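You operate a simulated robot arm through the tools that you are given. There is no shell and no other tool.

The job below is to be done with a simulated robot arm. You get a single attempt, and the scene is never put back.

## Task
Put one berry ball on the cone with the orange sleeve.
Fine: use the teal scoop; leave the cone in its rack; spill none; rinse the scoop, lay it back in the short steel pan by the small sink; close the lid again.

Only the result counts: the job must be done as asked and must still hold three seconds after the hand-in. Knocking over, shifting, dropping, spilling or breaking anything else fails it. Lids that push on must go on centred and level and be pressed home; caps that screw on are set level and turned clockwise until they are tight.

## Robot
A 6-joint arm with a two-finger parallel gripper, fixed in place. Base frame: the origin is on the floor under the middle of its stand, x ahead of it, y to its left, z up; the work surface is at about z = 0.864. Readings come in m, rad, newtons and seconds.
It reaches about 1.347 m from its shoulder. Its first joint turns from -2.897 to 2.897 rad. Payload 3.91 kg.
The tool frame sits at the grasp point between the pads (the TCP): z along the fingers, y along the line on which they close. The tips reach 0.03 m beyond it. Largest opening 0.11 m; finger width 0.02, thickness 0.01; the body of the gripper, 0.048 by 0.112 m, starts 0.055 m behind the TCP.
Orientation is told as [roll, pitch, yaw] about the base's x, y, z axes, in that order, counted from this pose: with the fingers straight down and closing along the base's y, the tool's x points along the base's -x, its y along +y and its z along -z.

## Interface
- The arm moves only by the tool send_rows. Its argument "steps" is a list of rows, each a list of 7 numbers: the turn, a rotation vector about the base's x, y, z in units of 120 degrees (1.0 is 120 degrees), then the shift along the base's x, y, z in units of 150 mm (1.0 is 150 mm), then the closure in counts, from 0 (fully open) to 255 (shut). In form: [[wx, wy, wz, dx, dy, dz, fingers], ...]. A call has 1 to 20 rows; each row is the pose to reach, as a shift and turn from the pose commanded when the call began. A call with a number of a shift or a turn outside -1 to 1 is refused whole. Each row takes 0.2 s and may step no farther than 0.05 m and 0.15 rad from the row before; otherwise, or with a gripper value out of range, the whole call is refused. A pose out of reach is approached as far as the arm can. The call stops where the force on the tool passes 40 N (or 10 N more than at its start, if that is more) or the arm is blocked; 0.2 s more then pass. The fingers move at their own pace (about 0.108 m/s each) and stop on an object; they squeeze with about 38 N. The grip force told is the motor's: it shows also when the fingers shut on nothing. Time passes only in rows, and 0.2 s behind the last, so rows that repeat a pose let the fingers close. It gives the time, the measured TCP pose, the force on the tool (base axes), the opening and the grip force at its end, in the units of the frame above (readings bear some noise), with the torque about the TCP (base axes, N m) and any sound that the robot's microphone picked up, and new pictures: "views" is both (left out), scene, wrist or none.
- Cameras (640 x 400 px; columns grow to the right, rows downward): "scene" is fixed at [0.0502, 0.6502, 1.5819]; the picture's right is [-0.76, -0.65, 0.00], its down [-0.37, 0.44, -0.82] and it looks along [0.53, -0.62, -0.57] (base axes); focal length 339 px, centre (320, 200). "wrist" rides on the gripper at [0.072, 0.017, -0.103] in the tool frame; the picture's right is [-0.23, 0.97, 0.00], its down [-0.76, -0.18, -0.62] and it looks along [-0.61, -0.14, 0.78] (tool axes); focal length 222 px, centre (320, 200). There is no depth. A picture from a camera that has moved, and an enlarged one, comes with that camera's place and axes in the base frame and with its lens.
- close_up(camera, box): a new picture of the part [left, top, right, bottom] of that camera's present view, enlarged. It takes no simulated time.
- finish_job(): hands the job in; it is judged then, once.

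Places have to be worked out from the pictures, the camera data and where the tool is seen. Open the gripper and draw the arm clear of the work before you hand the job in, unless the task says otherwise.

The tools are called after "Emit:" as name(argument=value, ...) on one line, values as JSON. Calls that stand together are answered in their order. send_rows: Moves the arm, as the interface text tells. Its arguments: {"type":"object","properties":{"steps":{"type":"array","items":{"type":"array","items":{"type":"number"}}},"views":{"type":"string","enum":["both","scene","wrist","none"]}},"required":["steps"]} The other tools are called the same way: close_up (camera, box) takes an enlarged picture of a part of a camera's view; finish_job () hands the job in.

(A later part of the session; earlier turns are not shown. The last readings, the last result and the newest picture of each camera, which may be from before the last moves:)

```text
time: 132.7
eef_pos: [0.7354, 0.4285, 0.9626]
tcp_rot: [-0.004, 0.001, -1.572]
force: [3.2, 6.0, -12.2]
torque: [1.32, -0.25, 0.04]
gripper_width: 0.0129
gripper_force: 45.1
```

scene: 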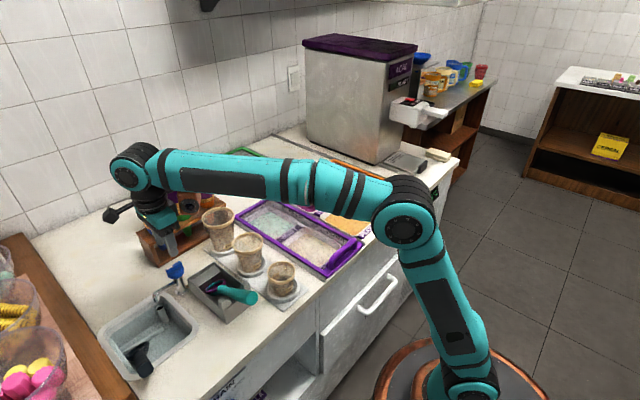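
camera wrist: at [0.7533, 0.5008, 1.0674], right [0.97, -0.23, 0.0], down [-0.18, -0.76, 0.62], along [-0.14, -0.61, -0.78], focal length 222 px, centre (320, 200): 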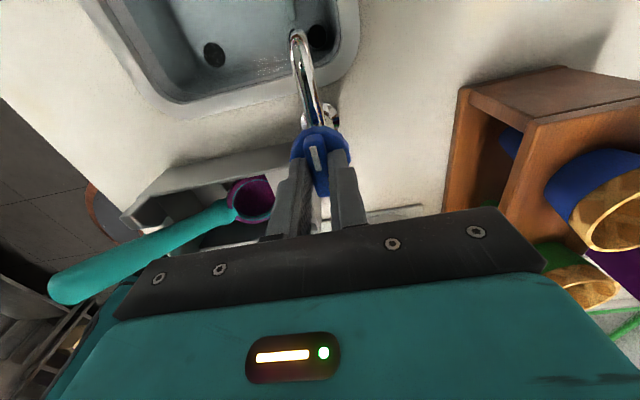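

Forces are small now. I try turning the knob counter-clockwise by about 20° and watch the torque, sound and picture.

Emit:
send_rows(steps=[[0, 0, 0.05, 0, 0, 0, 255], [0, 0, 0.1, 0, 0, 0, 255], [0, 0, 0.167, 0, 0, 0, 255]], views="wrist")

Emit:
close_up(camera="wrist", box=[220, 0, 420, 220])

```text
time: 133.5
eef_pos: [0.7341, 0.4269, 0.9645]
tcp_rot: [-0.001, 0.001, -1.221]
force: [-0.1, -1.3, -10.5]
torque: [-0.2, -0.36, -1.62]
gripper_width: 0.0199
gripper_force: 44.7
camera wrist: at [0.7274, 0.5014, 1.0682], right [0.99, 0.12, 0.0], down [0.1, -0.78, 0.62], along [0.07, -0.62, -0.78], focal length 222 px, centre (320, 200)
```

wrist: 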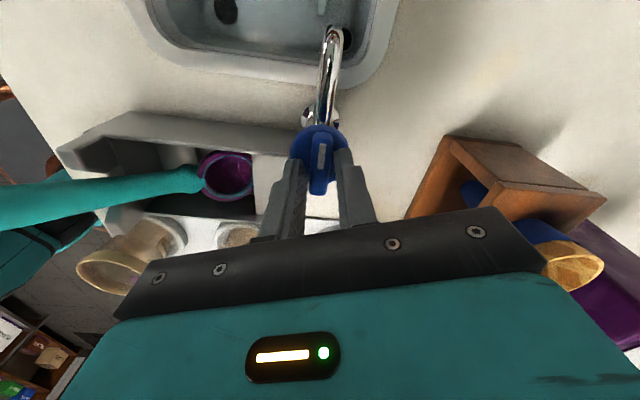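

```text
1.82 times, centred on (320, 110) of wrist
camera zoom: at [0.7274, 0.5014, 1.0682], right [0.99, 0.12, 0.0], down [0.1, -0.78, 0.62], along [0.07, -0.62, -0.78], focal length 404 px, centre (320, 364)
```

zoom: 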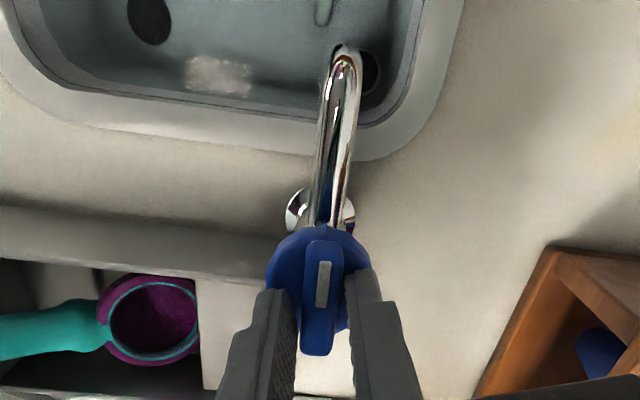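

The bar did not follow: strong resisting torque (−1.6 Nm), so counter-clockwise is the stop direction. I turn back, release, and will re-grip with the wrist turned the other way so I can turn the knob clockwise.

Emit:
send_rows(steps=[[0, 0, -0.05, 0, 0, 0, 255], [0, 0, -0.11, 0, 0, 0, 255], [0, 0, -0.167, 0, 0, 0, 255], [0, 0, -0.167, 0, 0, 0, 139], [0, 0, -0.167, 0, 0, 0.02, 139], [0, 0, -0.167, 0, 0, 0.15, 139], [0, 0, -0.167, 0, 0, 0.35, 139], [0, 0, -0.167, 0, 0, 0.5, 139]], views="wrist")

Emit:
close_up(camera="wrist", box=[180, 0, 400, 200])

```text
time: 135.3
eef_pos: [0.7327, 0.428, 1.04]
tcp_rot: [-0.003, -0.001, -1.572]
force: [-0.1, -0.4, 0.1]
torque: [0.0, -0.05, -0.01]
gripper_width: 0.0503
gripper_force: 0.1
camera wrist: at [0.7522, 0.5003, 1.1449], right [0.97, -0.23, 0.0], down [-0.18, -0.76, 0.62], along [-0.14, -0.61, -0.78], focal length 222 px, centre (320, 200)
```

wrist: 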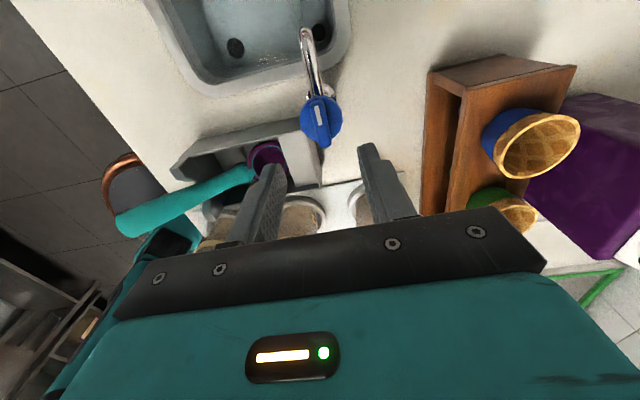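

```text
2.00 times, centred on (290, 100) of wrist
camera zoom: at [0.7522, 0.5003, 1.1449], right [0.97, -0.23, 0.0], down [-0.18, -0.76, 0.62], along [-0.14, -0.61, -0.78], focal length 444 px, centre (380, 400)
```

zoom: 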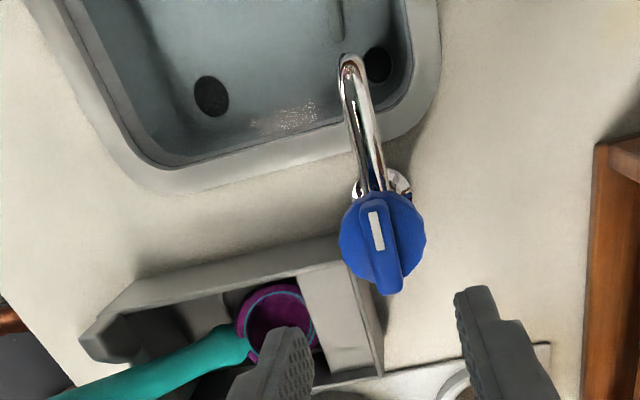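

I now rotate the wrist by 180° above the knob.

Emit:
send_rows(steps=[[0, 0, 0.06, 0, 0, 0, 139], [0, 0, 0.13, 0, 0, 0, 139], [0, 0, 0.2, 0, 0, 0, 139], [0, 0, 0.27, 0, 0, 0, 139], [0, 0, 0.34, 0, 0, 0, 139], [0, 0, 0.41, 0, 0, 0, 139], [0, 0, 0.48, 0, 0, 0, 139], [0, 0, 0.55, 0, 0, 0, 139], [0, 0, 0.62, 0, 0, 0, 139], [0, 0, 0.69, 0, 0, 0, 139], [0, 0, 0.75, 0, 0, 0, 139]], views="none")

Emit:
send_rows(steps=[[0, 0, 0.06, 0, 0, 0, 139], [0, 0, 0.13, 0, 0, 0, 139], [0, 0, 0.2, 0, 0, 0, 139], [0, 0, 0.27, 0, 0, 0, 139], [0, 0, 0.34, 0, 0, 0, 139], [0, 0, 0.41, 0, 0, 0, 139], [0, 0, 0.48, 0, 0, 0, 139], [0, 0, 0.55, 0, 0, 0, 139], [0, 0, 0.62, 0, 0, 0, 139], [0, 0, 0.69, 0, 0, 0, 139], [0, 0, 0.75, 0, 0, 0, 139]], views="both")

Emit:
close_up(camera="wrist", box=[220, 60, 420, 220])

```text
time: 137.7
eef_pos: [0.7342, 0.4269, 1.0389]
tcp_rot: [-0.001, 0.002, 0.003]
force: [0.1, 0.6, 0.2]
torque: [0.02, -0.01, 0.03]
gripper_width: 0.0501
gripper_force: 0.0
```

```text
time: 140.1
eef_pos: [0.7348, 0.4278, 1.0384]
tcp_rot: [-0.002, 0.0, 1.573]
force: [-0.5, 0.5, 0.1]
torque: [0.01, -0.02, 0.04]
gripper_width: 0.0501
gripper_force: 0.0
camera wrist: at [0.7193, 0.3557, 1.1433], right [-0.97, 0.23, 0.0], down [0.18, 0.76, 0.62], along [0.14, 0.61, -0.78], focal length 222 px, centre (320, 200)
```

scene: 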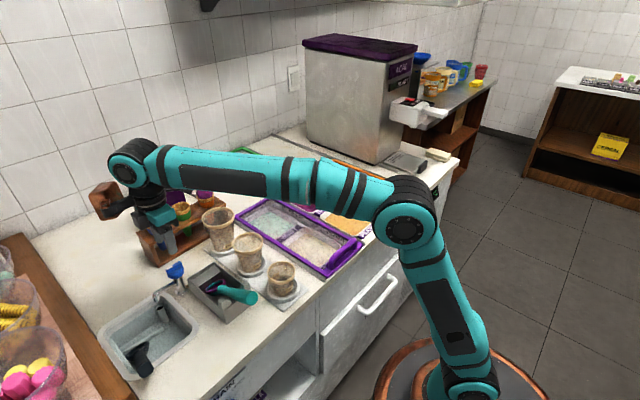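
wrist: 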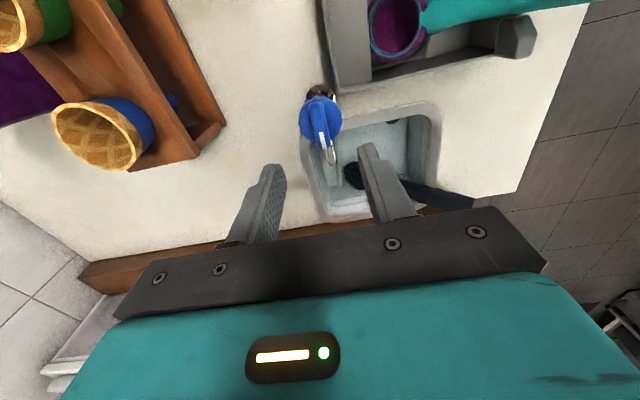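

```text
2.50 times, centred on (320, 140) of wrist
camera zoom: at [0.7193, 0.3557, 1.1433], right [-0.97, 0.23, 0.0], down [0.18, 0.76, 0.62], along [0.14, 0.61, -0.78], focal length 555 px, centre (320, 350)
```

zoom: 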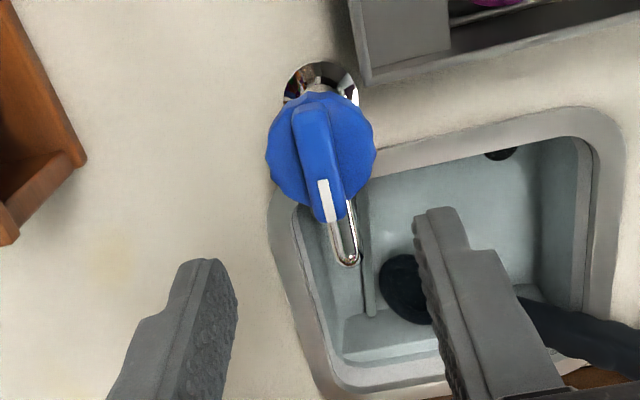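

I descend onto the bar again and close on it.

Emit:
send_rows(steps=[[0, 0, 0, 0, 0, -0.15, 139], [0, 0, 0, 0, 0, -0.32, 139], [0, 0, 0, 0.003, 0.003, -0.45, 139], [0, 0, 0, 0.003, 0.003, -0.505, 139], [0, 0, 0, 0.003, 0.003, -0.505, 255], [0, 0, 0, 0.003, 0.003, -0.505, 255], [0, 0, 0, 0.003, 0.003, -0.505, 255]], views="none")

Emit:
close_up(camera="wrist", box=[220, 60, 420, 220])

```text
time: 141.7
eef_pos: [0.735, 0.4283, 0.9633]
tcp_rot: [0.001, 0.001, 1.572]
force: [-12.5, -4.1, -5.7]
torque: [0.23, 0.3, 0.01]
gripper_width: 0.0127
gripper_force: 44.8
```

```text
2.50 times, centred on (320, 140) of wrist
camera zoom: at [0.7192, 0.3565, 1.068], right [-0.97, 0.23, 0.0], down [0.18, 0.76, 0.62], along [0.14, 0.61, -0.78], focal length 555 px, centre (320, 350)
```

zoom: 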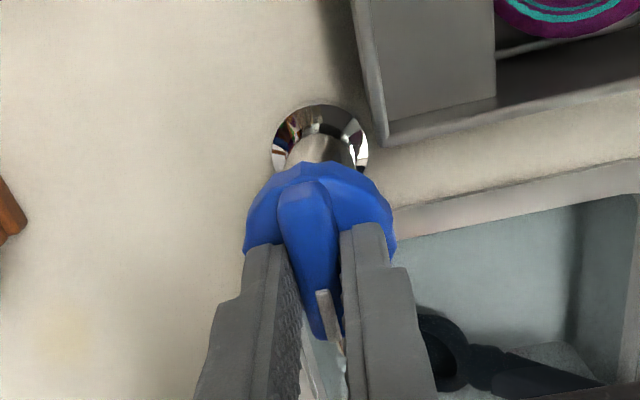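

Gripped. I correct 1 mm and try clockwise by about 20°.

Emit:
send_rows(steps=[[0, 0, 0, -0.007, -0.002, 0, 255], [0, 0, -0.05, -0.007, -0.002, 0, 255], [0, 0, -0.1, -0.007, -0.002, 0, 255], [0, 0, -0.167, -0.007, -0.002, 0, 255]], views="wrist")

Emit:
close_up(camera="wrist", box=[220, 60, 420, 220])

```text
time: 142.7
eef_pos: [0.7345, 0.4284, 0.9641]
tcp_rot: [-0.002, -0.001, 1.22]
force: [23.7, 18.6, 9.3]
torque: [-0.03, -0.31, 0.03]
gripper_width: 0.0131
gripper_force: 45.3
camera wrist: at [0.6952, 0.3667, 1.0679], right [-0.84, 0.55, 0.0], down [0.43, 0.65, 0.62], along [0.34, 0.52, -0.78], focal length 222 px, centre (320, 200)
```

wrist: 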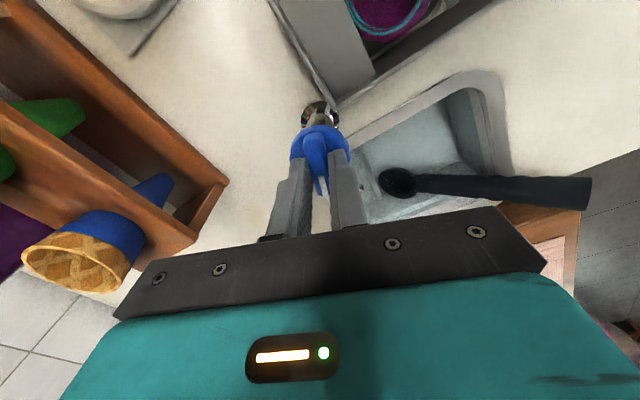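

```text
2.50 times, centred on (320, 140) of wrist
camera zoom: at [0.6952, 0.3667, 1.0679], right [-0.84, 0.55, 0.0], down [0.43, 0.65, 0.62], along [0.34, 0.52, -0.78], focal length 555 px, centre (320, 350)
```

zoom: 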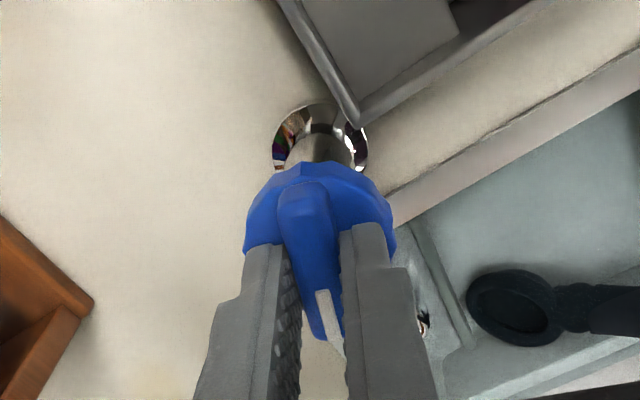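

The knob follows freely clockwise. I re-centre by ~1.5 mm and continue turning, looking for water.

Emit:
send_rows(steps=[[0, 0, -0.04, 0.01, 0.008, -0.005, 255], [0, 0, -0.1, 0.01, 0.008, -0.005, 255], [0, 0, -0.16, 0.01, 0.008, -0.005, 255], [0, 0, -0.22, 0.01, 0.008, -0.005, 255]], views="both")

Emit:
close_up(camera="scene", box=[110, 250, 220, 350])

```text
time: 143.7
eef_pos: [0.7349, 0.4281, 0.963]
tcp_rot: [-0.002, 0.002, 0.76]
force: [-2.8, 1.7, 13.0]
torque: [-0.3, 0.5, 0.03]
gripper_width: 0.0128
gripper_force: 45.0
camera wrist: at [0.6723, 0.3912, 1.0679], right [-0.5, 0.86, 0.0], down [0.68, 0.4, 0.62], along [0.54, 0.31, -0.78], focal length 222 px, centre (320, 200)
```

scene: 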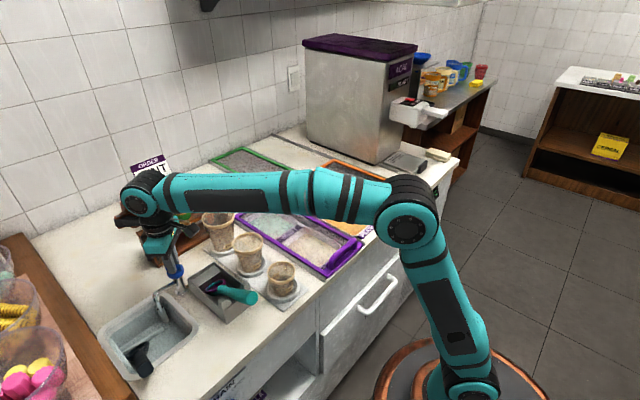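
wrist: 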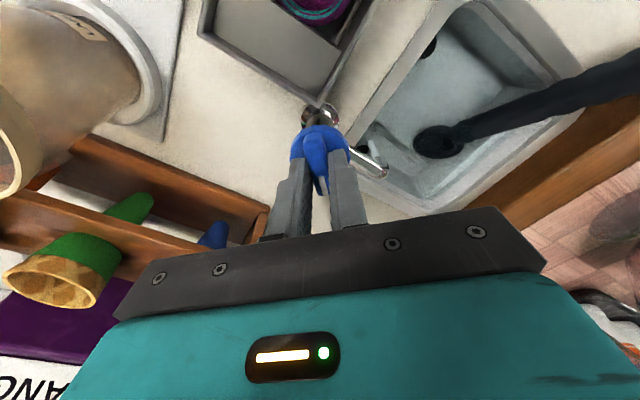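

```text
4.00 times, centred on (165, 300) of scene
camera zoom: at [0.0502, 0.6502, 1.5819], right [-0.76, -0.65, 0.0], down [-0.37, 0.44, -0.82], along [0.53, -0.62, -0.57], focal length 1355 px, centre (940, -200)
```

zoom: 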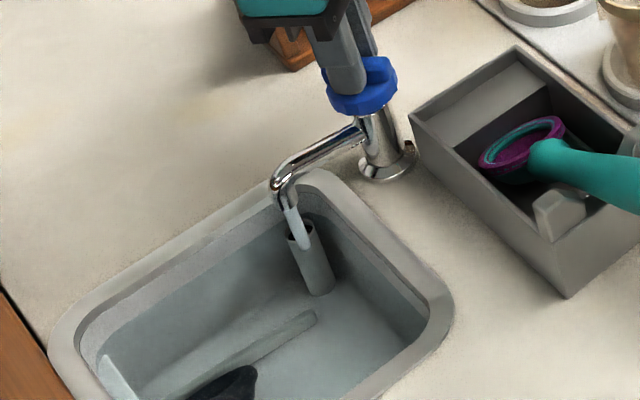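

Water is now running from the spout. I open it a little further for a good flow.

Emit:
send_rows(steps=[[0, 0, -0.05, 0, 0, -0.005, 255], [0, 0, -0.11, 0, 0, -0.01, 255], [0, 0, -0.17, 0, 0, -0.01, 255], [0, 0, -0.23, 0, 0, -0.01, 255]], views="scene")

Emit:
close_up(camera="scene", box=[130, 260, 200, 330])

```text
time: 144.7
eef_pos: [0.7365, 0.4287, 0.9623]
tcp_rot: [-0.001, -0.001, 0.275]
force: [6.9, 2.9, 35.6]
torque: [0.12, -0.23, -0.02]
gripper_width: 0.0131
gripper_force: 45.2
```

scene: 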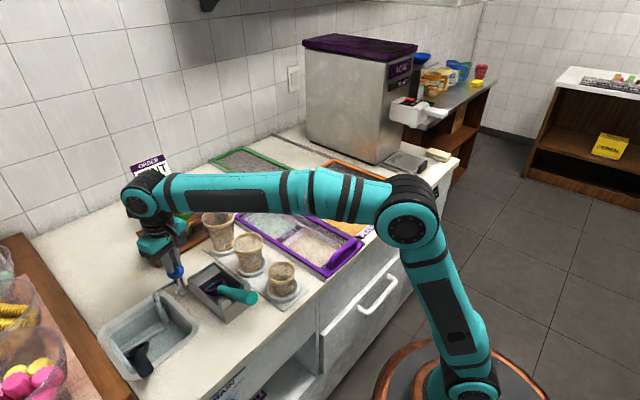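

```text
5.71 times, centred on (165, 295) of scene
camera zoom: at [0.0502, 0.6502, 1.5819], right [-0.76, -0.65, 0.0], down [-0.37, 0.44, -0.82], along [0.53, -0.62, -0.57], focal length 1936 px, centre (1206, -343)
```

zoom: 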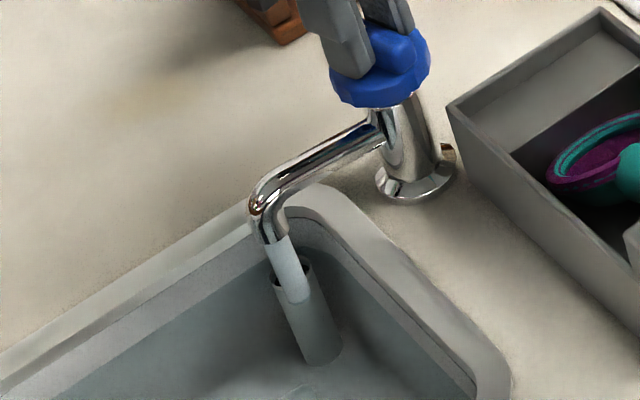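

The stream is strong now. I release the knob, rise clear, and watch whether the basin fills (the upright pipe would act as an overflow).

Emit:
send_rows(steps=[[0, 0, 0, 0, 0, 0.005, 139], [0, 0, 0, 0, 0, 0.01, 139], [0, 0, 0, 0, 0, 0.15, 139], [0, 0, 0, 0, 0, 0.35, 139], [0, 0, 0, -0.1, 0, 0.55, 139], [0, 0, 0, -0.3, 0, 0.7, 139], [0, 0, 0, -0.5, 0, 0.8, 139]], views="both")

Emit:
close_up(camera="scene", box=[95, 260, 215, 380])

Emit:
close_up(camera="wrist", box=[280, 30, 480, 200])

```text
time: 146.3
eef_pos: [0.6627, 0.4287, 1.0795]
tcp_rot: [-0.001, 0.003, 0.277]
force: [0.2, 0.7, -1.2]
torque: [-0.04, 0.03, -0.01]
gripper_width: 0.0498
gripper_force: 0.1
camera wrist: at [0.589, 0.4255, 1.1847], right [-0.05, 1.0, 0.0], down [0.78, 0.04, 0.62], along [0.62, 0.03, -0.78], focal length 222 px, centre (320, 200)
```

scene: 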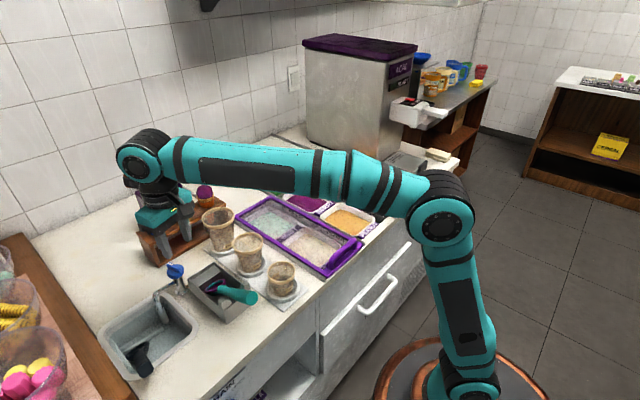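
wrist: 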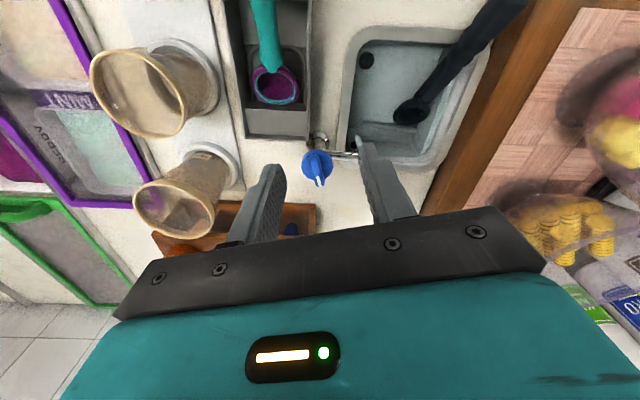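

```text
3.33 times, centred on (155, 320) of scene
camera zoom: at [0.0502, 0.6502, 1.5819], right [-0.76, -0.65, 0.0], down [-0.37, 0.44, -0.82], along [0.53, -0.62, -0.57], focal length 1129 px, centre (870, -200)
```

zoom: 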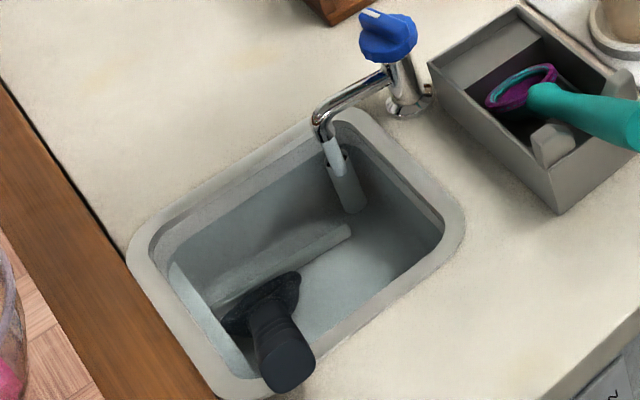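

```text
2.35 times, centred on (380, 115) of wrist
camera zoom: at [0.589, 0.4255, 1.1847], right [-0.05, 1.0, 0.0], down [0.78, 0.04, 0.62], along [0.62, 0.03, -0.78], focal length 523 px, centre (179, 400)
```

zoom: 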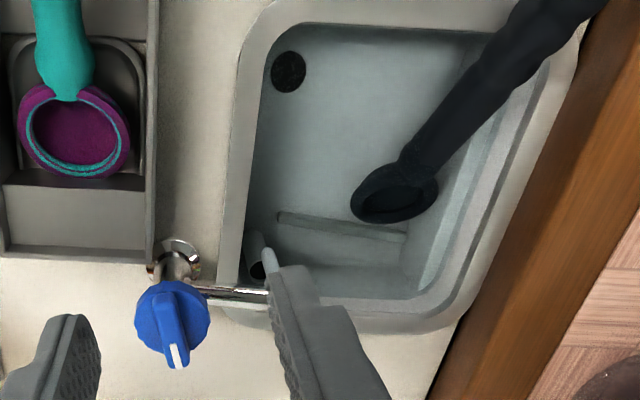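

I zoom in on the stream and the pipe to understand where the water goes.

Emit:
close_up(camera="scene", box=[140, 285, 185, 330])

Emit:
close_up(camera="scene", box=[100, 295, 200, 380])

Emit:
close_up(camera="wrist", box=[330, 110, 400, 170])

```text
8.89 times, centred on (162, 308) of scene
camera zoom: at [0.0502, 0.6502, 1.5819], right [-0.76, -0.65, 0.0], down [-0.37, 0.44, -0.82], along [0.53, -0.62, -0.57], focal length 3011 px, centre (1720, -756)
```

zoom: 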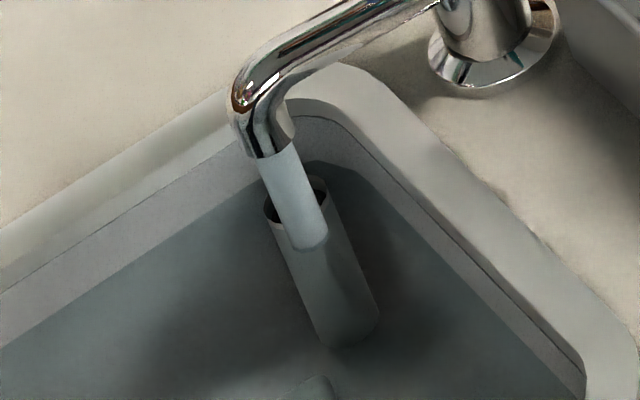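

```text
4.71 times, centred on (150, 338) of scene
camera zoom: at [0.0502, 0.6502, 1.5819], right [-0.76, -0.65, 0.0], down [-0.37, 0.44, -0.82], along [0.53, -0.62, -0.57], focal length 1594 px, centre (1120, -447)
```

zoom: 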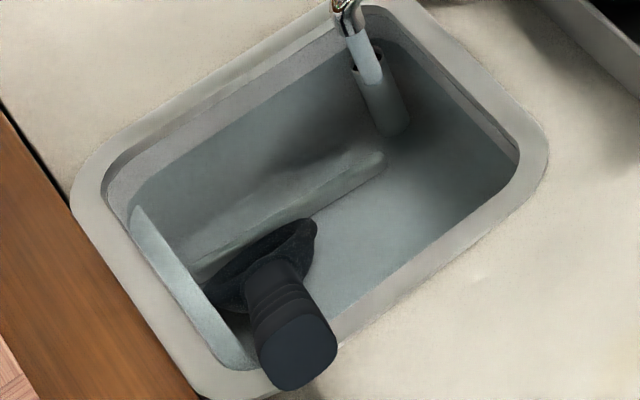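

```text
6.67 times, centred on (365, 140) of wrist
camera zoom: at [0.589, 0.4255, 1.1847], right [-0.05, 1.0, 0.0], down [0.78, 0.04, 0.62], along [0.62, 0.03, -0.78], focal length 1481 px, centre (20, 600)
```

zoom: 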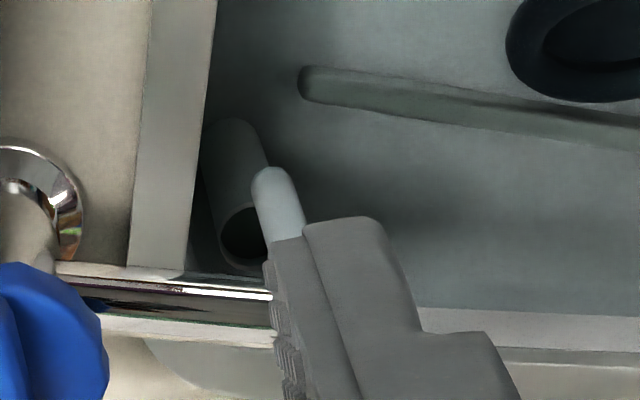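

The stream runs beside the pipe and ends at about z≈0.815. I wait a few seconds to see if the level rises.

Emit:
send_rows(steps=[[0, 0, 0, -0.1, 0, 0, 139], [0, 0, 0, -0.2, 0, 0, 139], [0, 0, 0, -0.2, 0, 0, 139], [0, 0, 0, -0.2, 0, 0, 139], [0, 0, 0, -0.2, 0, 0, 139], [0, 0, 0, -0.2, 0, 0, 139], [0, 0, 0, -0.2, 0, 0, 139], [0, 0, 0, -0.2, 0, 0, 139], [0, 0, 0, -0.2, 0, 0, 139], [0, 0, 0, -0.2, 0, 0, 139], [0, 0, 0, -0.2, 0, 0, 139], [0, 0, 0, -0.2, 0, 0, 139], [0, 0, 0, -0.2, 0, 0, 139], [0, 0, 0, -0.2, 0, 0, 139], [0, 0, 0, -0.2, 0, 0, 139]], views="wrist")

Emit:
close_up(camera="scene", box=[140, 285, 185, 330])

Emit:
close_up(camera="wrist", box=[310, 80, 450, 200])

```text
time: 149.5
eef_pos: [0.6309, 0.4287, 1.0809]
tcp_rot: [-0.001, 0.0, 0.279]
force: [0.4, 0.5, 0.2]
torque: [0.0, -0.01, -0.03]
gripper_width: 0.0501
gripper_force: 0.0
camera wrist: at [0.5581, 0.4256, 1.1851], right [-0.05, 1.0, 0.0], down [0.78, 0.04, 0.62], along [0.62, 0.03, -0.78], focal length 222 px, centre (320, 200)
```

wrist: 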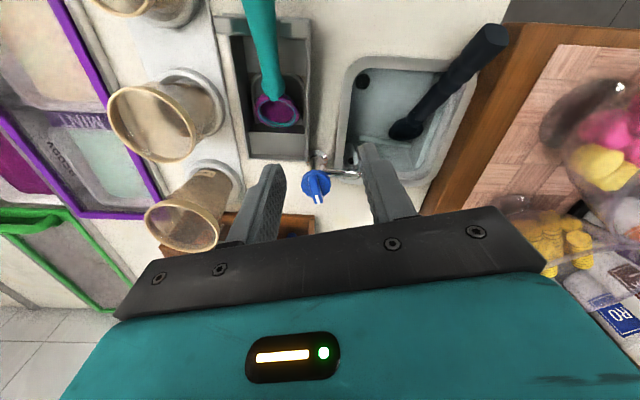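

```text
8.89 times, centred on (162, 308) of scene
camera zoom: at [0.0502, 0.6502, 1.5819], right [-0.76, -0.65, 0.0], down [-0.37, 0.44, -0.82], along [0.53, -0.62, -0.57], focal length 3011 px, centre (1720, -756)
```

zoom: 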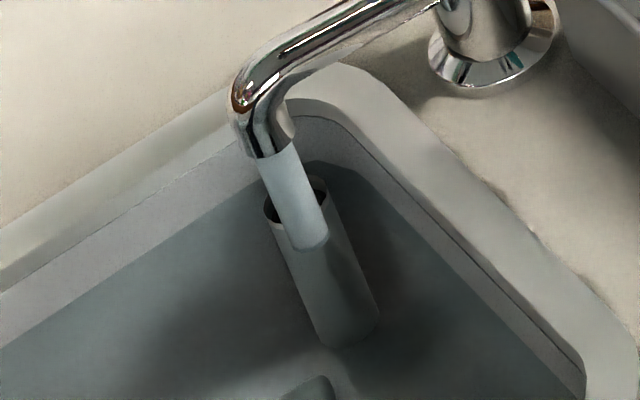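

```text
3.33 times, centred on (380, 140) of wrist
camera zoom: at [0.5581, 0.4256, 1.1851], right [-0.05, 1.0, 0.0], down [0.78, 0.04, 0.62], along [0.62, 0.03, -0.78], focal length 740 px, centre (120, 400)
```

zoom: 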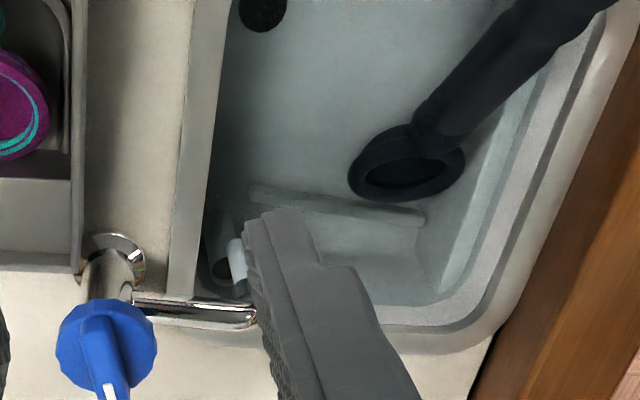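

The level stays constant: the stream ends on a water surface at z≈0.815, while the basin floor is at ≈0.775 — my earlier dip (with the tap off) was too shallow. With water now running, I'll fetch the scoop and dip it deeper. First back to the pre-grasp pose.

Emit:
send_rows(steps=[[0, 0, -0.04, -0.2, -0.05, 0.05, 139], [0, 0, -0.09, -0.4, -0.1, 0.1, 120], [0, 0, -0.133, -0.6, -0.2, 0.1, 93], [0, 0, -0.133, -0.8, -0.3, 0.1, 93]], views="none")

Emit:
send_rows(steps=[[0, -0.06, 0, -0.08, -0.02, 0, 93], [0, -0.12, 0, -0.16, -0.04, -0.08, 93], [0, -0.18, 0, -0.24, -0.05, -0.16, 93], [0, -0.24, 0, -0.32, -0.06, -0.25, 93], [0, -0.308, 0, -0.42, -0.07, -0.38, 93]], views="both")

Emit:
close_up(camera="wrist", box=[220, 20, 420, 220])

```text
time: 150.5
eef_pos: [0.5112, 0.3827, 1.0935]
tcp_rot: [-0.004, 0.004, 0.0]
force: [0.2, 0.2, -1.3]
torque: [-0.03, 0.04, 0.01]
gripper_width: 0.07
gripper_force: 0.2
```

```text
time: 151.7
eef_pos: [0.4474, 0.3733, 1.0387]
tcp_rot: [0.0, -0.645, 0.0]
force: [-0.4, 0.4, 0.2]
torque: [-0.01, 0.0, -0.02]
gripper_width: 0.0699
gripper_force: 0.1
camera wrist: at [0.3284, 0.3904, 1.0792], right [0.18, 0.97, 0.14], down [0.23, -0.18, 0.96], along [0.96, -0.14, -0.26], focal length 222 px, centre (320, 200)
```

scene: 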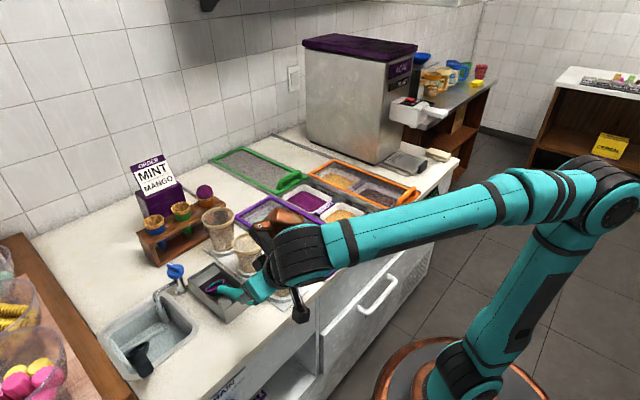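
wrist: 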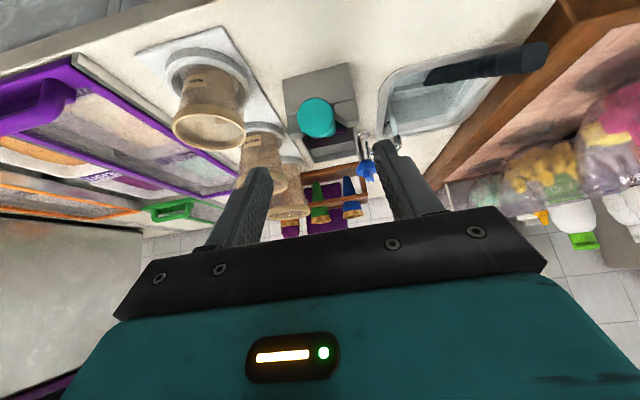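

```text
2.00 times, centred on (320, 120) of wrist
camera zoom: at [0.3284, 0.3904, 1.0792], right [0.18, 0.97, 0.14], down [0.23, -0.18, 0.96], along [0.96, -0.14, -0.26], focal length 444 px, centre (320, 360)
```

zoom: 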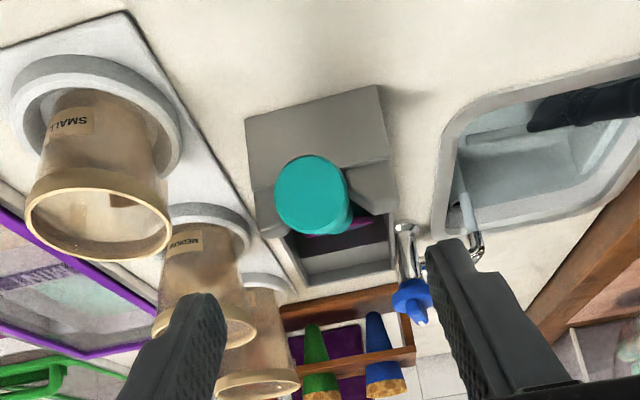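

I move in and grip the handle again.

Emit:
send_rows(steps=[[0, 0, 0, 0, 0, -0.04, 93], [0, 0, 0, 0.072, 0.002, -0.136, 93], [0, 0, 0, 0.145, 0.002, -0.232, 93], [0, 0, 0, 0.217, 0.002, -0.328, 93], [0, 0, 0, 0.29, 0.002, -0.424, 93], [0, 0, 0, 0.361, 0.002, -0.52, 93], [0, 0, 0, 0.361, 0.002, -0.52, 255], [0, 0, 0, 0.361, 0.002, -0.52, 255], [0, 0, 0, 0.361, 0.002, -0.52, 255], [0, 0, 0, 0.361, 0.002, -0.52, 255]], views="none")

Emit:
close_up(camera="wrist", box=[220, 80, 420, 240])

```text
time: 153.9
eef_pos: [0.5023, 0.3741, 0.9624]
tcp_rot: [-0.002, -0.645, 0.0]
force: [-0.5, -0.2, -0.3]
torque: [-0.05, -0.03, -0.09]
gripper_width: 0.0267
gripper_force: 37.7
```

```text
2.50 times, centred on (320, 160) of wrist
camera zoom: at [0.3835, 0.3908, 1.0015], right [0.18, 0.97, 0.14], down [0.23, -0.18, 0.96], along [0.95, -0.14, -0.26], focal length 555 px, centre (320, 300)
```

zoom: 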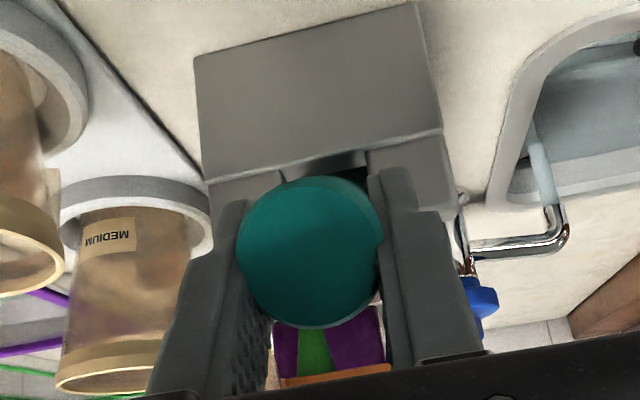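

Gripped again. I lift it out and bring it over the basin with the handle steep (~60°) for a deeper dip.

Emit:
send_rows(steps=[[0, 0, 0, 0, 0, 0.06, 255], [0, 0, 0, 0, 0, 0.15, 255], [0, 0, 0, 0, 0, 0.3, 255], [0, 0, 0, 0, 0, 0.5, 255], [0, 0, 0, 0, 0, 0.7, 255], [0, 0, 0, 0, 0, 0.9, 255], [0, 0, 0, 0, 0, 1.0, 255]], views="none")

Emit:
send_rows(steps=[[0, 0.03, 0, 0.05, 0.1, 0, 255], [0, 0.07, 0, 0.13, 0.25, 0, 255], [0, 0.12, 0, 0.22, 0.43, 0, 255], [0, 0.17, 0, 0.32, 0.61, 0, 255], [0, 0.22, 0, 0.42, 0.79, 0, 255], [0, 0.25, 0, 0.49, 0.926, 0, 255]], views="both")

Emit:
close_up(camera="scene", box=[90, 230, 220, 380])

Emit:
close_up(camera="wrist", box=[240, 0, 460, 200])

```text
time: 155.5
eef_pos: [0.502, 0.3736, 1.11]
tcp_rot: [-0.001, -0.644, 0.0]
force: [0.1, 0.0, -1.4]
torque: [0.04, 0.1, 0.01]
gripper_width: 0.0268
gripper_force: 38.1
```

```text
time: 156.9
eef_pos: [0.576, 0.512, 1.1127]
tcp_rot: [0.0, -0.119, 0.001]
force: [-0.6, -0.8, -1.2]
torque: [0.02, 0.0, 0.0]
gripper_width: 0.0264
gripper_force: 37.4
camera wrist: at [0.4922, 0.5287, 1.208], right [0.23, 0.97, 0.03], down [0.68, -0.18, 0.71], along [0.7, -0.14, -0.7], focal length 222 px, centre (320, 200)
```

scene: 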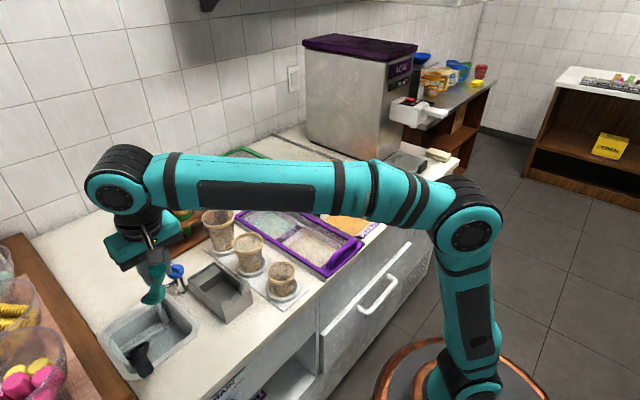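
wrist: 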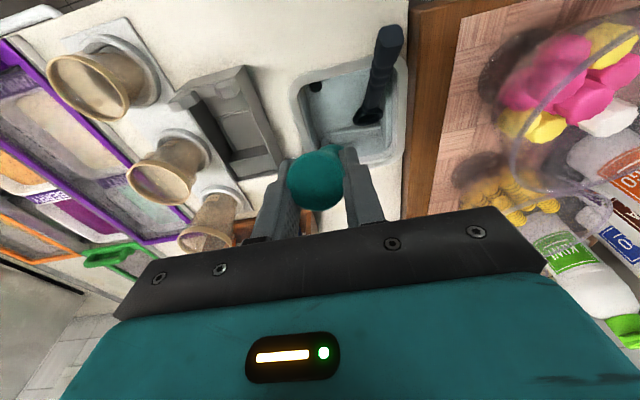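

```text
2.67 times, centred on (155, 305) of scene
camera zoom: at [0.0502, 0.6502, 1.5819], right [-0.76, -0.65, 0.0], down [-0.37, 0.44, -0.82], along [0.53, -0.62, -0.57], focal length 903 px, centre (760, -80)
```

zoom: 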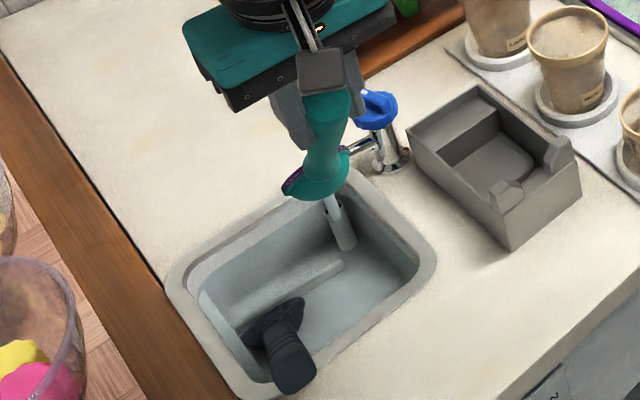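

```text
2.00 times, centred on (350, 100) of wrist
camera zoom: at [0.4922, 0.5287, 1.208], right [0.23, 0.97, 0.03], down [0.68, -0.18, 0.71], along [0.7, -0.14, -0.7], focal length 444 px, centre (260, 400)
```

zoom: 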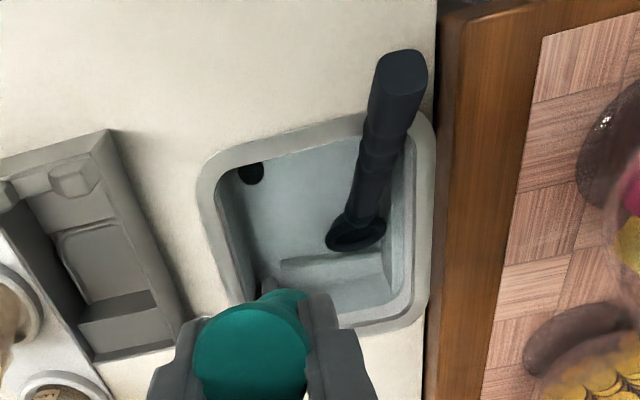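

The bowl is over the basin near the stream. I lower it deep into the water, in stages.

Emit:
send_rows(steps=[[0, 0, 0, 0, 0, -0.15, 255], [0, 0, 0, 0, 0, -0.35, 255], [0, 0, 0, 0, 0, -0.55, 255], [0, 0, 0, 0, 0, -0.7, 255], [0, 0, 0, 0, 0, -0.8, 255], [0, 0, 0, 0, 0, -0.87, 255]], views="scene")

Emit:
close_up(camera="scene", box=[110, 260, 210, 360])

```text
time: 158.3
eef_pos: [0.5772, 0.5127, 0.9823]
tcp_rot: [0.0, -0.121, 0.002]
force: [0.4, -0.1, -1.8]
torque: [0.01, 0.06, 0.05]
gripper_width: 0.0265
gripper_force: 37.7
```

scene: 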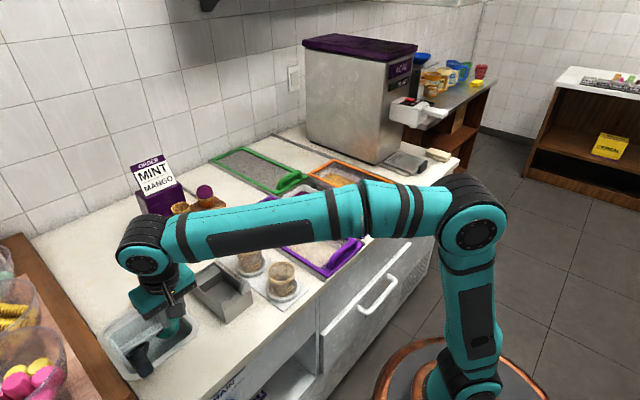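

```text
4.00 times, centred on (160, 310) of scene
camera zoom: at [0.0502, 0.6502, 1.5819], right [-0.76, -0.65, 0.0], down [-0.37, 0.44, -0.82], along [0.53, -0.62, -0.57], focal length 1355 px, centre (960, -240)
```

zoom: 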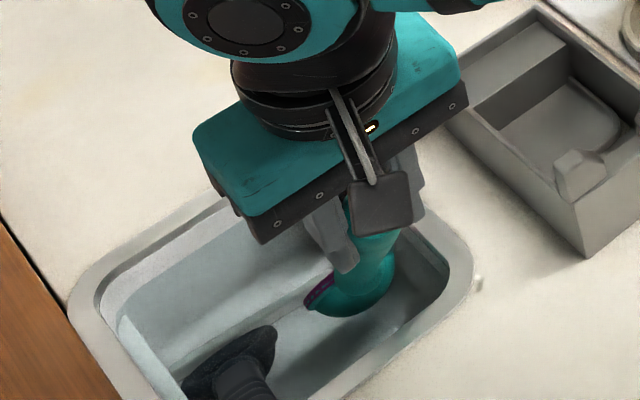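

I go another 2 cm deeper and hold/swish there.

Emit:
send_rows(steps=[[0, 0, 0, 0, 0, -0.05, 255], [0, 0, 0, 0, 0, -0.1, 255], [0, 0, 0, 0, 0, -0.14, 255], [0, 0, 0, 0.03, 0.01, -0.14, 255], [0, 0, 0, 0.06, 0, -0.14, 255], [0, 0, 0, 0.02, -0.02, -0.14, 255], [0, 0, 0, -0.02, 0, -0.14, 255], [0, 0, 0, 0.02, 0.01, -0.14, 255]], views="none")

Emit:
close_up(camera="scene", box=[110, 260, 210, 360])

Emit:
close_up(camera="scene", box=[165, 300, 195, 330])

```text
time: 160.1
eef_pos: [0.5773, 0.5155, 0.9586]
tcp_rot: [-0.003, -0.121, 0.0]
force: [-1.2, 0.1, -0.9]
torque: [0.0, 0.04, 0.02]
gripper_width: 0.0265
gripper_force: 38.4
```

```text
4.00 times, centred on (160, 310) of scene
camera zoom: at [0.0502, 0.6502, 1.5819], right [-0.76, -0.65, 0.0], down [-0.37, 0.44, -0.82], along [0.53, -0.62, -0.57], focal length 1355 px, centre (960, -240)
```

zoom: 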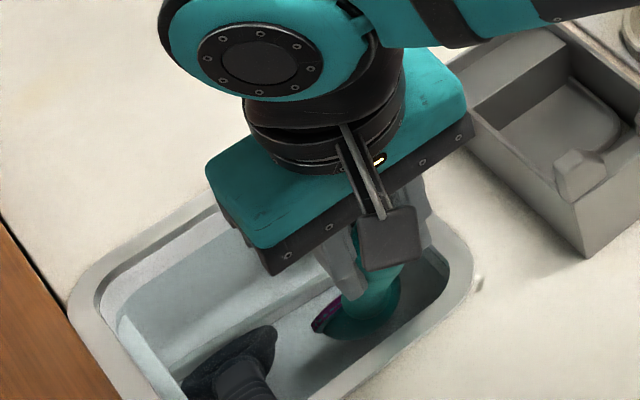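

```text
13.33 times, centred on (180, 315) of scene
camera zoom: at [0.0502, 0.6502, 1.5819], right [-0.76, -0.65, 0.0], down [-0.37, 0.44, -0.82], along [0.53, -0.62, -0.57], focal length 4517 px, centre (2187, -1333)
```

zoom: 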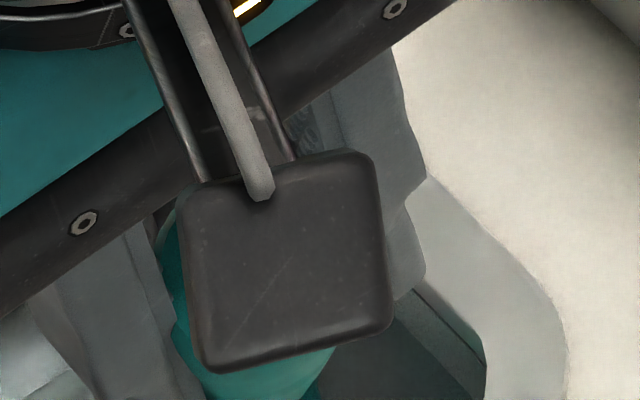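

No visible change yet from here. I lift to see whether part of the residue was washed off.

Emit:
send_rows(steps=[[0, 0, 0, 0, 0, 0.15, 255], [0, 0, 0, 0, 0, 0.4, 255], [0, 0, 0, 0, 0, 0.65, 255], [0, -0.05, 0, 0, 0, 0.85, 255], [0, -0.1, 0.05, 0, 0, 0.95, 255], [0, -0.15, 0.1, 0, 0, 1.0, 255]], views="none")

Emit:
send_rows(steps=[[0, 0, 0.06, 0, 0, 0.05, 255], [0, 0, 0.12, 0, 0, 0.1, 255], [0, 0, 0.18, 0, 0, 0.15, 255], [0, 0, 0.24, 0, 0, 0.2, 255], [0, 0, 0.28, 0, 0, 0.2, 255]], views="scene")

Emit:
close_up(camera="scene", box=[70, 240, 190, 340])

```text
time: 161.5
eef_pos: [0.5772, 0.5151, 1.109]
tcp_rot: [-0.037, -0.431, 0.223]
force: [0.1, 0.4, -1.8]
torque: [0.01, 0.08, -0.03]
gripper_width: 0.0265
gripper_force: 38.3
```

```text
time: 162.7
eef_pos: [0.5785, 0.5138, 1.1405]
tcp_rot: [-0.038, -0.432, 0.808]
force: [0.2, 0.0, -1.2]
torque: [-0.08, 0.07, 0.0]
gripper_width: 0.0266
gripper_force: 38.0
```

scene: 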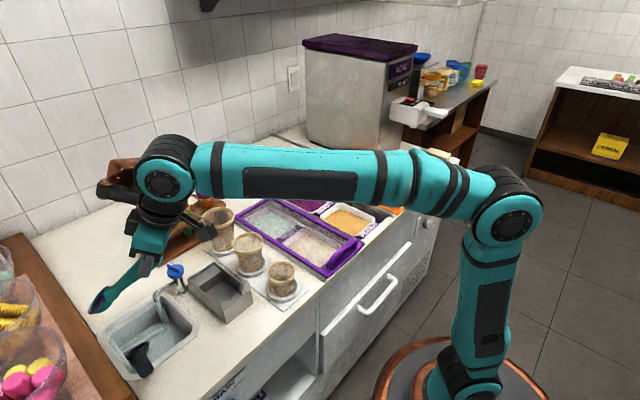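

```text
4.00 times, centred on (130, 290) of scene
camera zoom: at [0.0502, 0.6502, 1.5819], right [-0.76, -0.65, 0.0], down [-0.37, 0.44, -0.82], along [0.53, -0.62, -0.57], focal length 1355 px, centre (1080, -160)
```

zoom: 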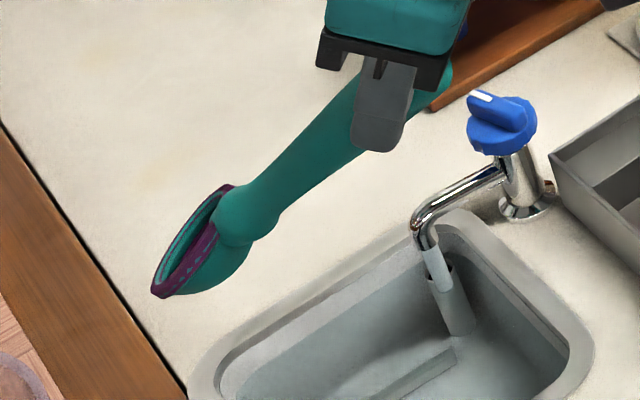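

The residue is still there, so it must be washed in the running stream itself. The stream falls at about (0.737, 0.497) from the outlet at z≈0.86, in front of the overflow pipe; I'll slide the bowl in under it from the near side. First I restore the orientation.

Emit:
send_rows(steps=[[0, 0, -0.065, -0.03, 0, 0, 255], [0, 0, -0.13, -0.06, 0, 0, 255], [0, 0, -0.195, -0.1, 0, 0, 255], [0, 0, -0.26, -0.14, 0, 0, 255], [0, 0, -0.325, -0.17, 0, 0, 255], [0, 0, -0.3858, -0.2, 0, 0, 255]], views="none")

Emit:
send_rows(steps=[[0.0048, -0.034, 0.0037, -0.03, 0.005, -0.16, 255], [0.0097, -0.068, 0.0073, -0.05, 0.008, -0.35, 255], [0.0145, -0.1017, 0.011, -0.07, 0.008, -0.5, 255], [0.0145, -0.1017, 0.011, -0.07, 0.008, -0.64, 255]], views="both")

Emit:
close_up(camera="scene", box=[90, 230, 220, 360])

Emit:
close_up(camera="wrist", box=[240, 40, 440, 220])

```text
time: 164.1
eef_pos: [0.5479, 0.5143, 1.1401]
tcp_rot: [-0.037, -0.433, 0.0]
force: [-0.7, -0.4, -0.9]
torque: [0.03, 0.09, 0.01]
gripper_width: 0.0264
gripper_force: 38.1
```

```text
time: 165.1
eef_pos: [0.538, 0.516, 1.0455]
tcp_rot: [-0.002, -0.646, 0.004]
force: [1.0, 0.2, -1.6]
torque: [0.04, 0.1, 0.01]
gripper_width: 0.0263
gripper_force: 38.2
camera wrist: at [0.4186, 0.5327, 1.0849], right [0.18, 0.97, 0.14], down [0.23, -0.18, 0.96], along [0.96, -0.14, -0.26], focal length 222 px, centre (320, 200)
```

scene: 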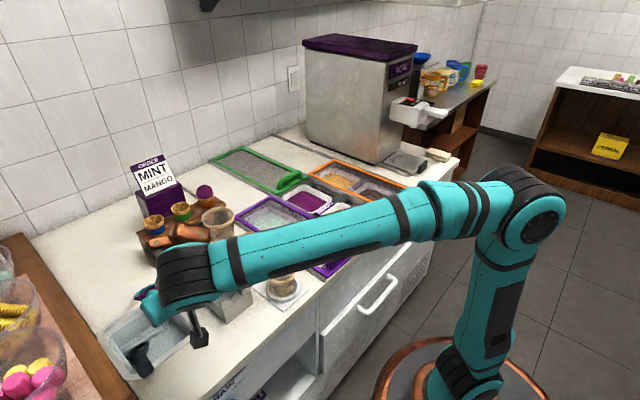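
wrist: 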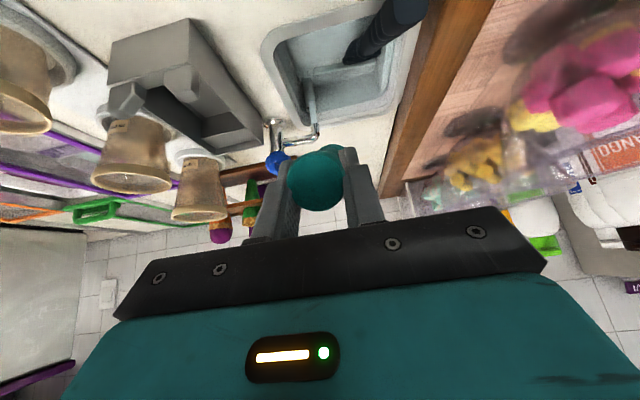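

```text
3.08 times, centred on (155, 295) of scene
camera zoom: at [0.0502, 0.6502, 1.5819], right [-0.76, -0.65, 0.0], down [-0.37, 0.44, -0.82], along [0.53, -0.62, -0.57], focal length 1042 px, centre (828, -92)
```

zoom: 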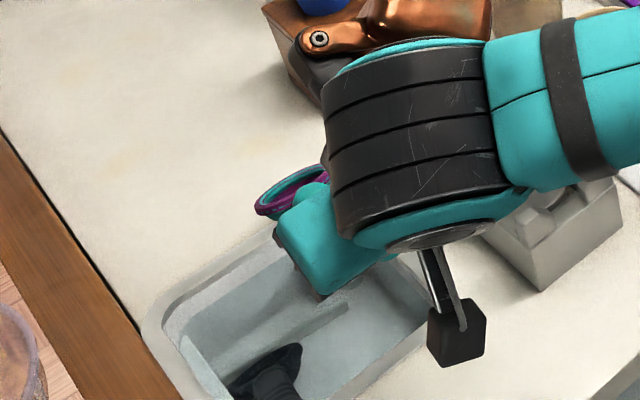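

```text
2.22 times, centred on (340, 130) of wrist
camera zoom: at [0.4186, 0.5327, 1.0849], right [0.18, 0.97, 0.14], down [0.23, -0.18, 0.96], along [0.96, -0.14, -0.26], focal length 494 px, centre (276, 356)
```

zoom: 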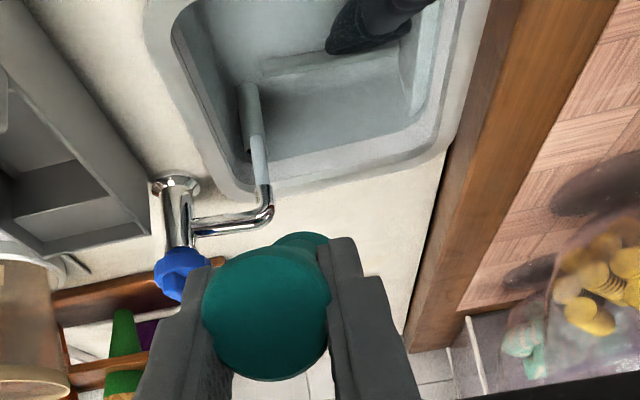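

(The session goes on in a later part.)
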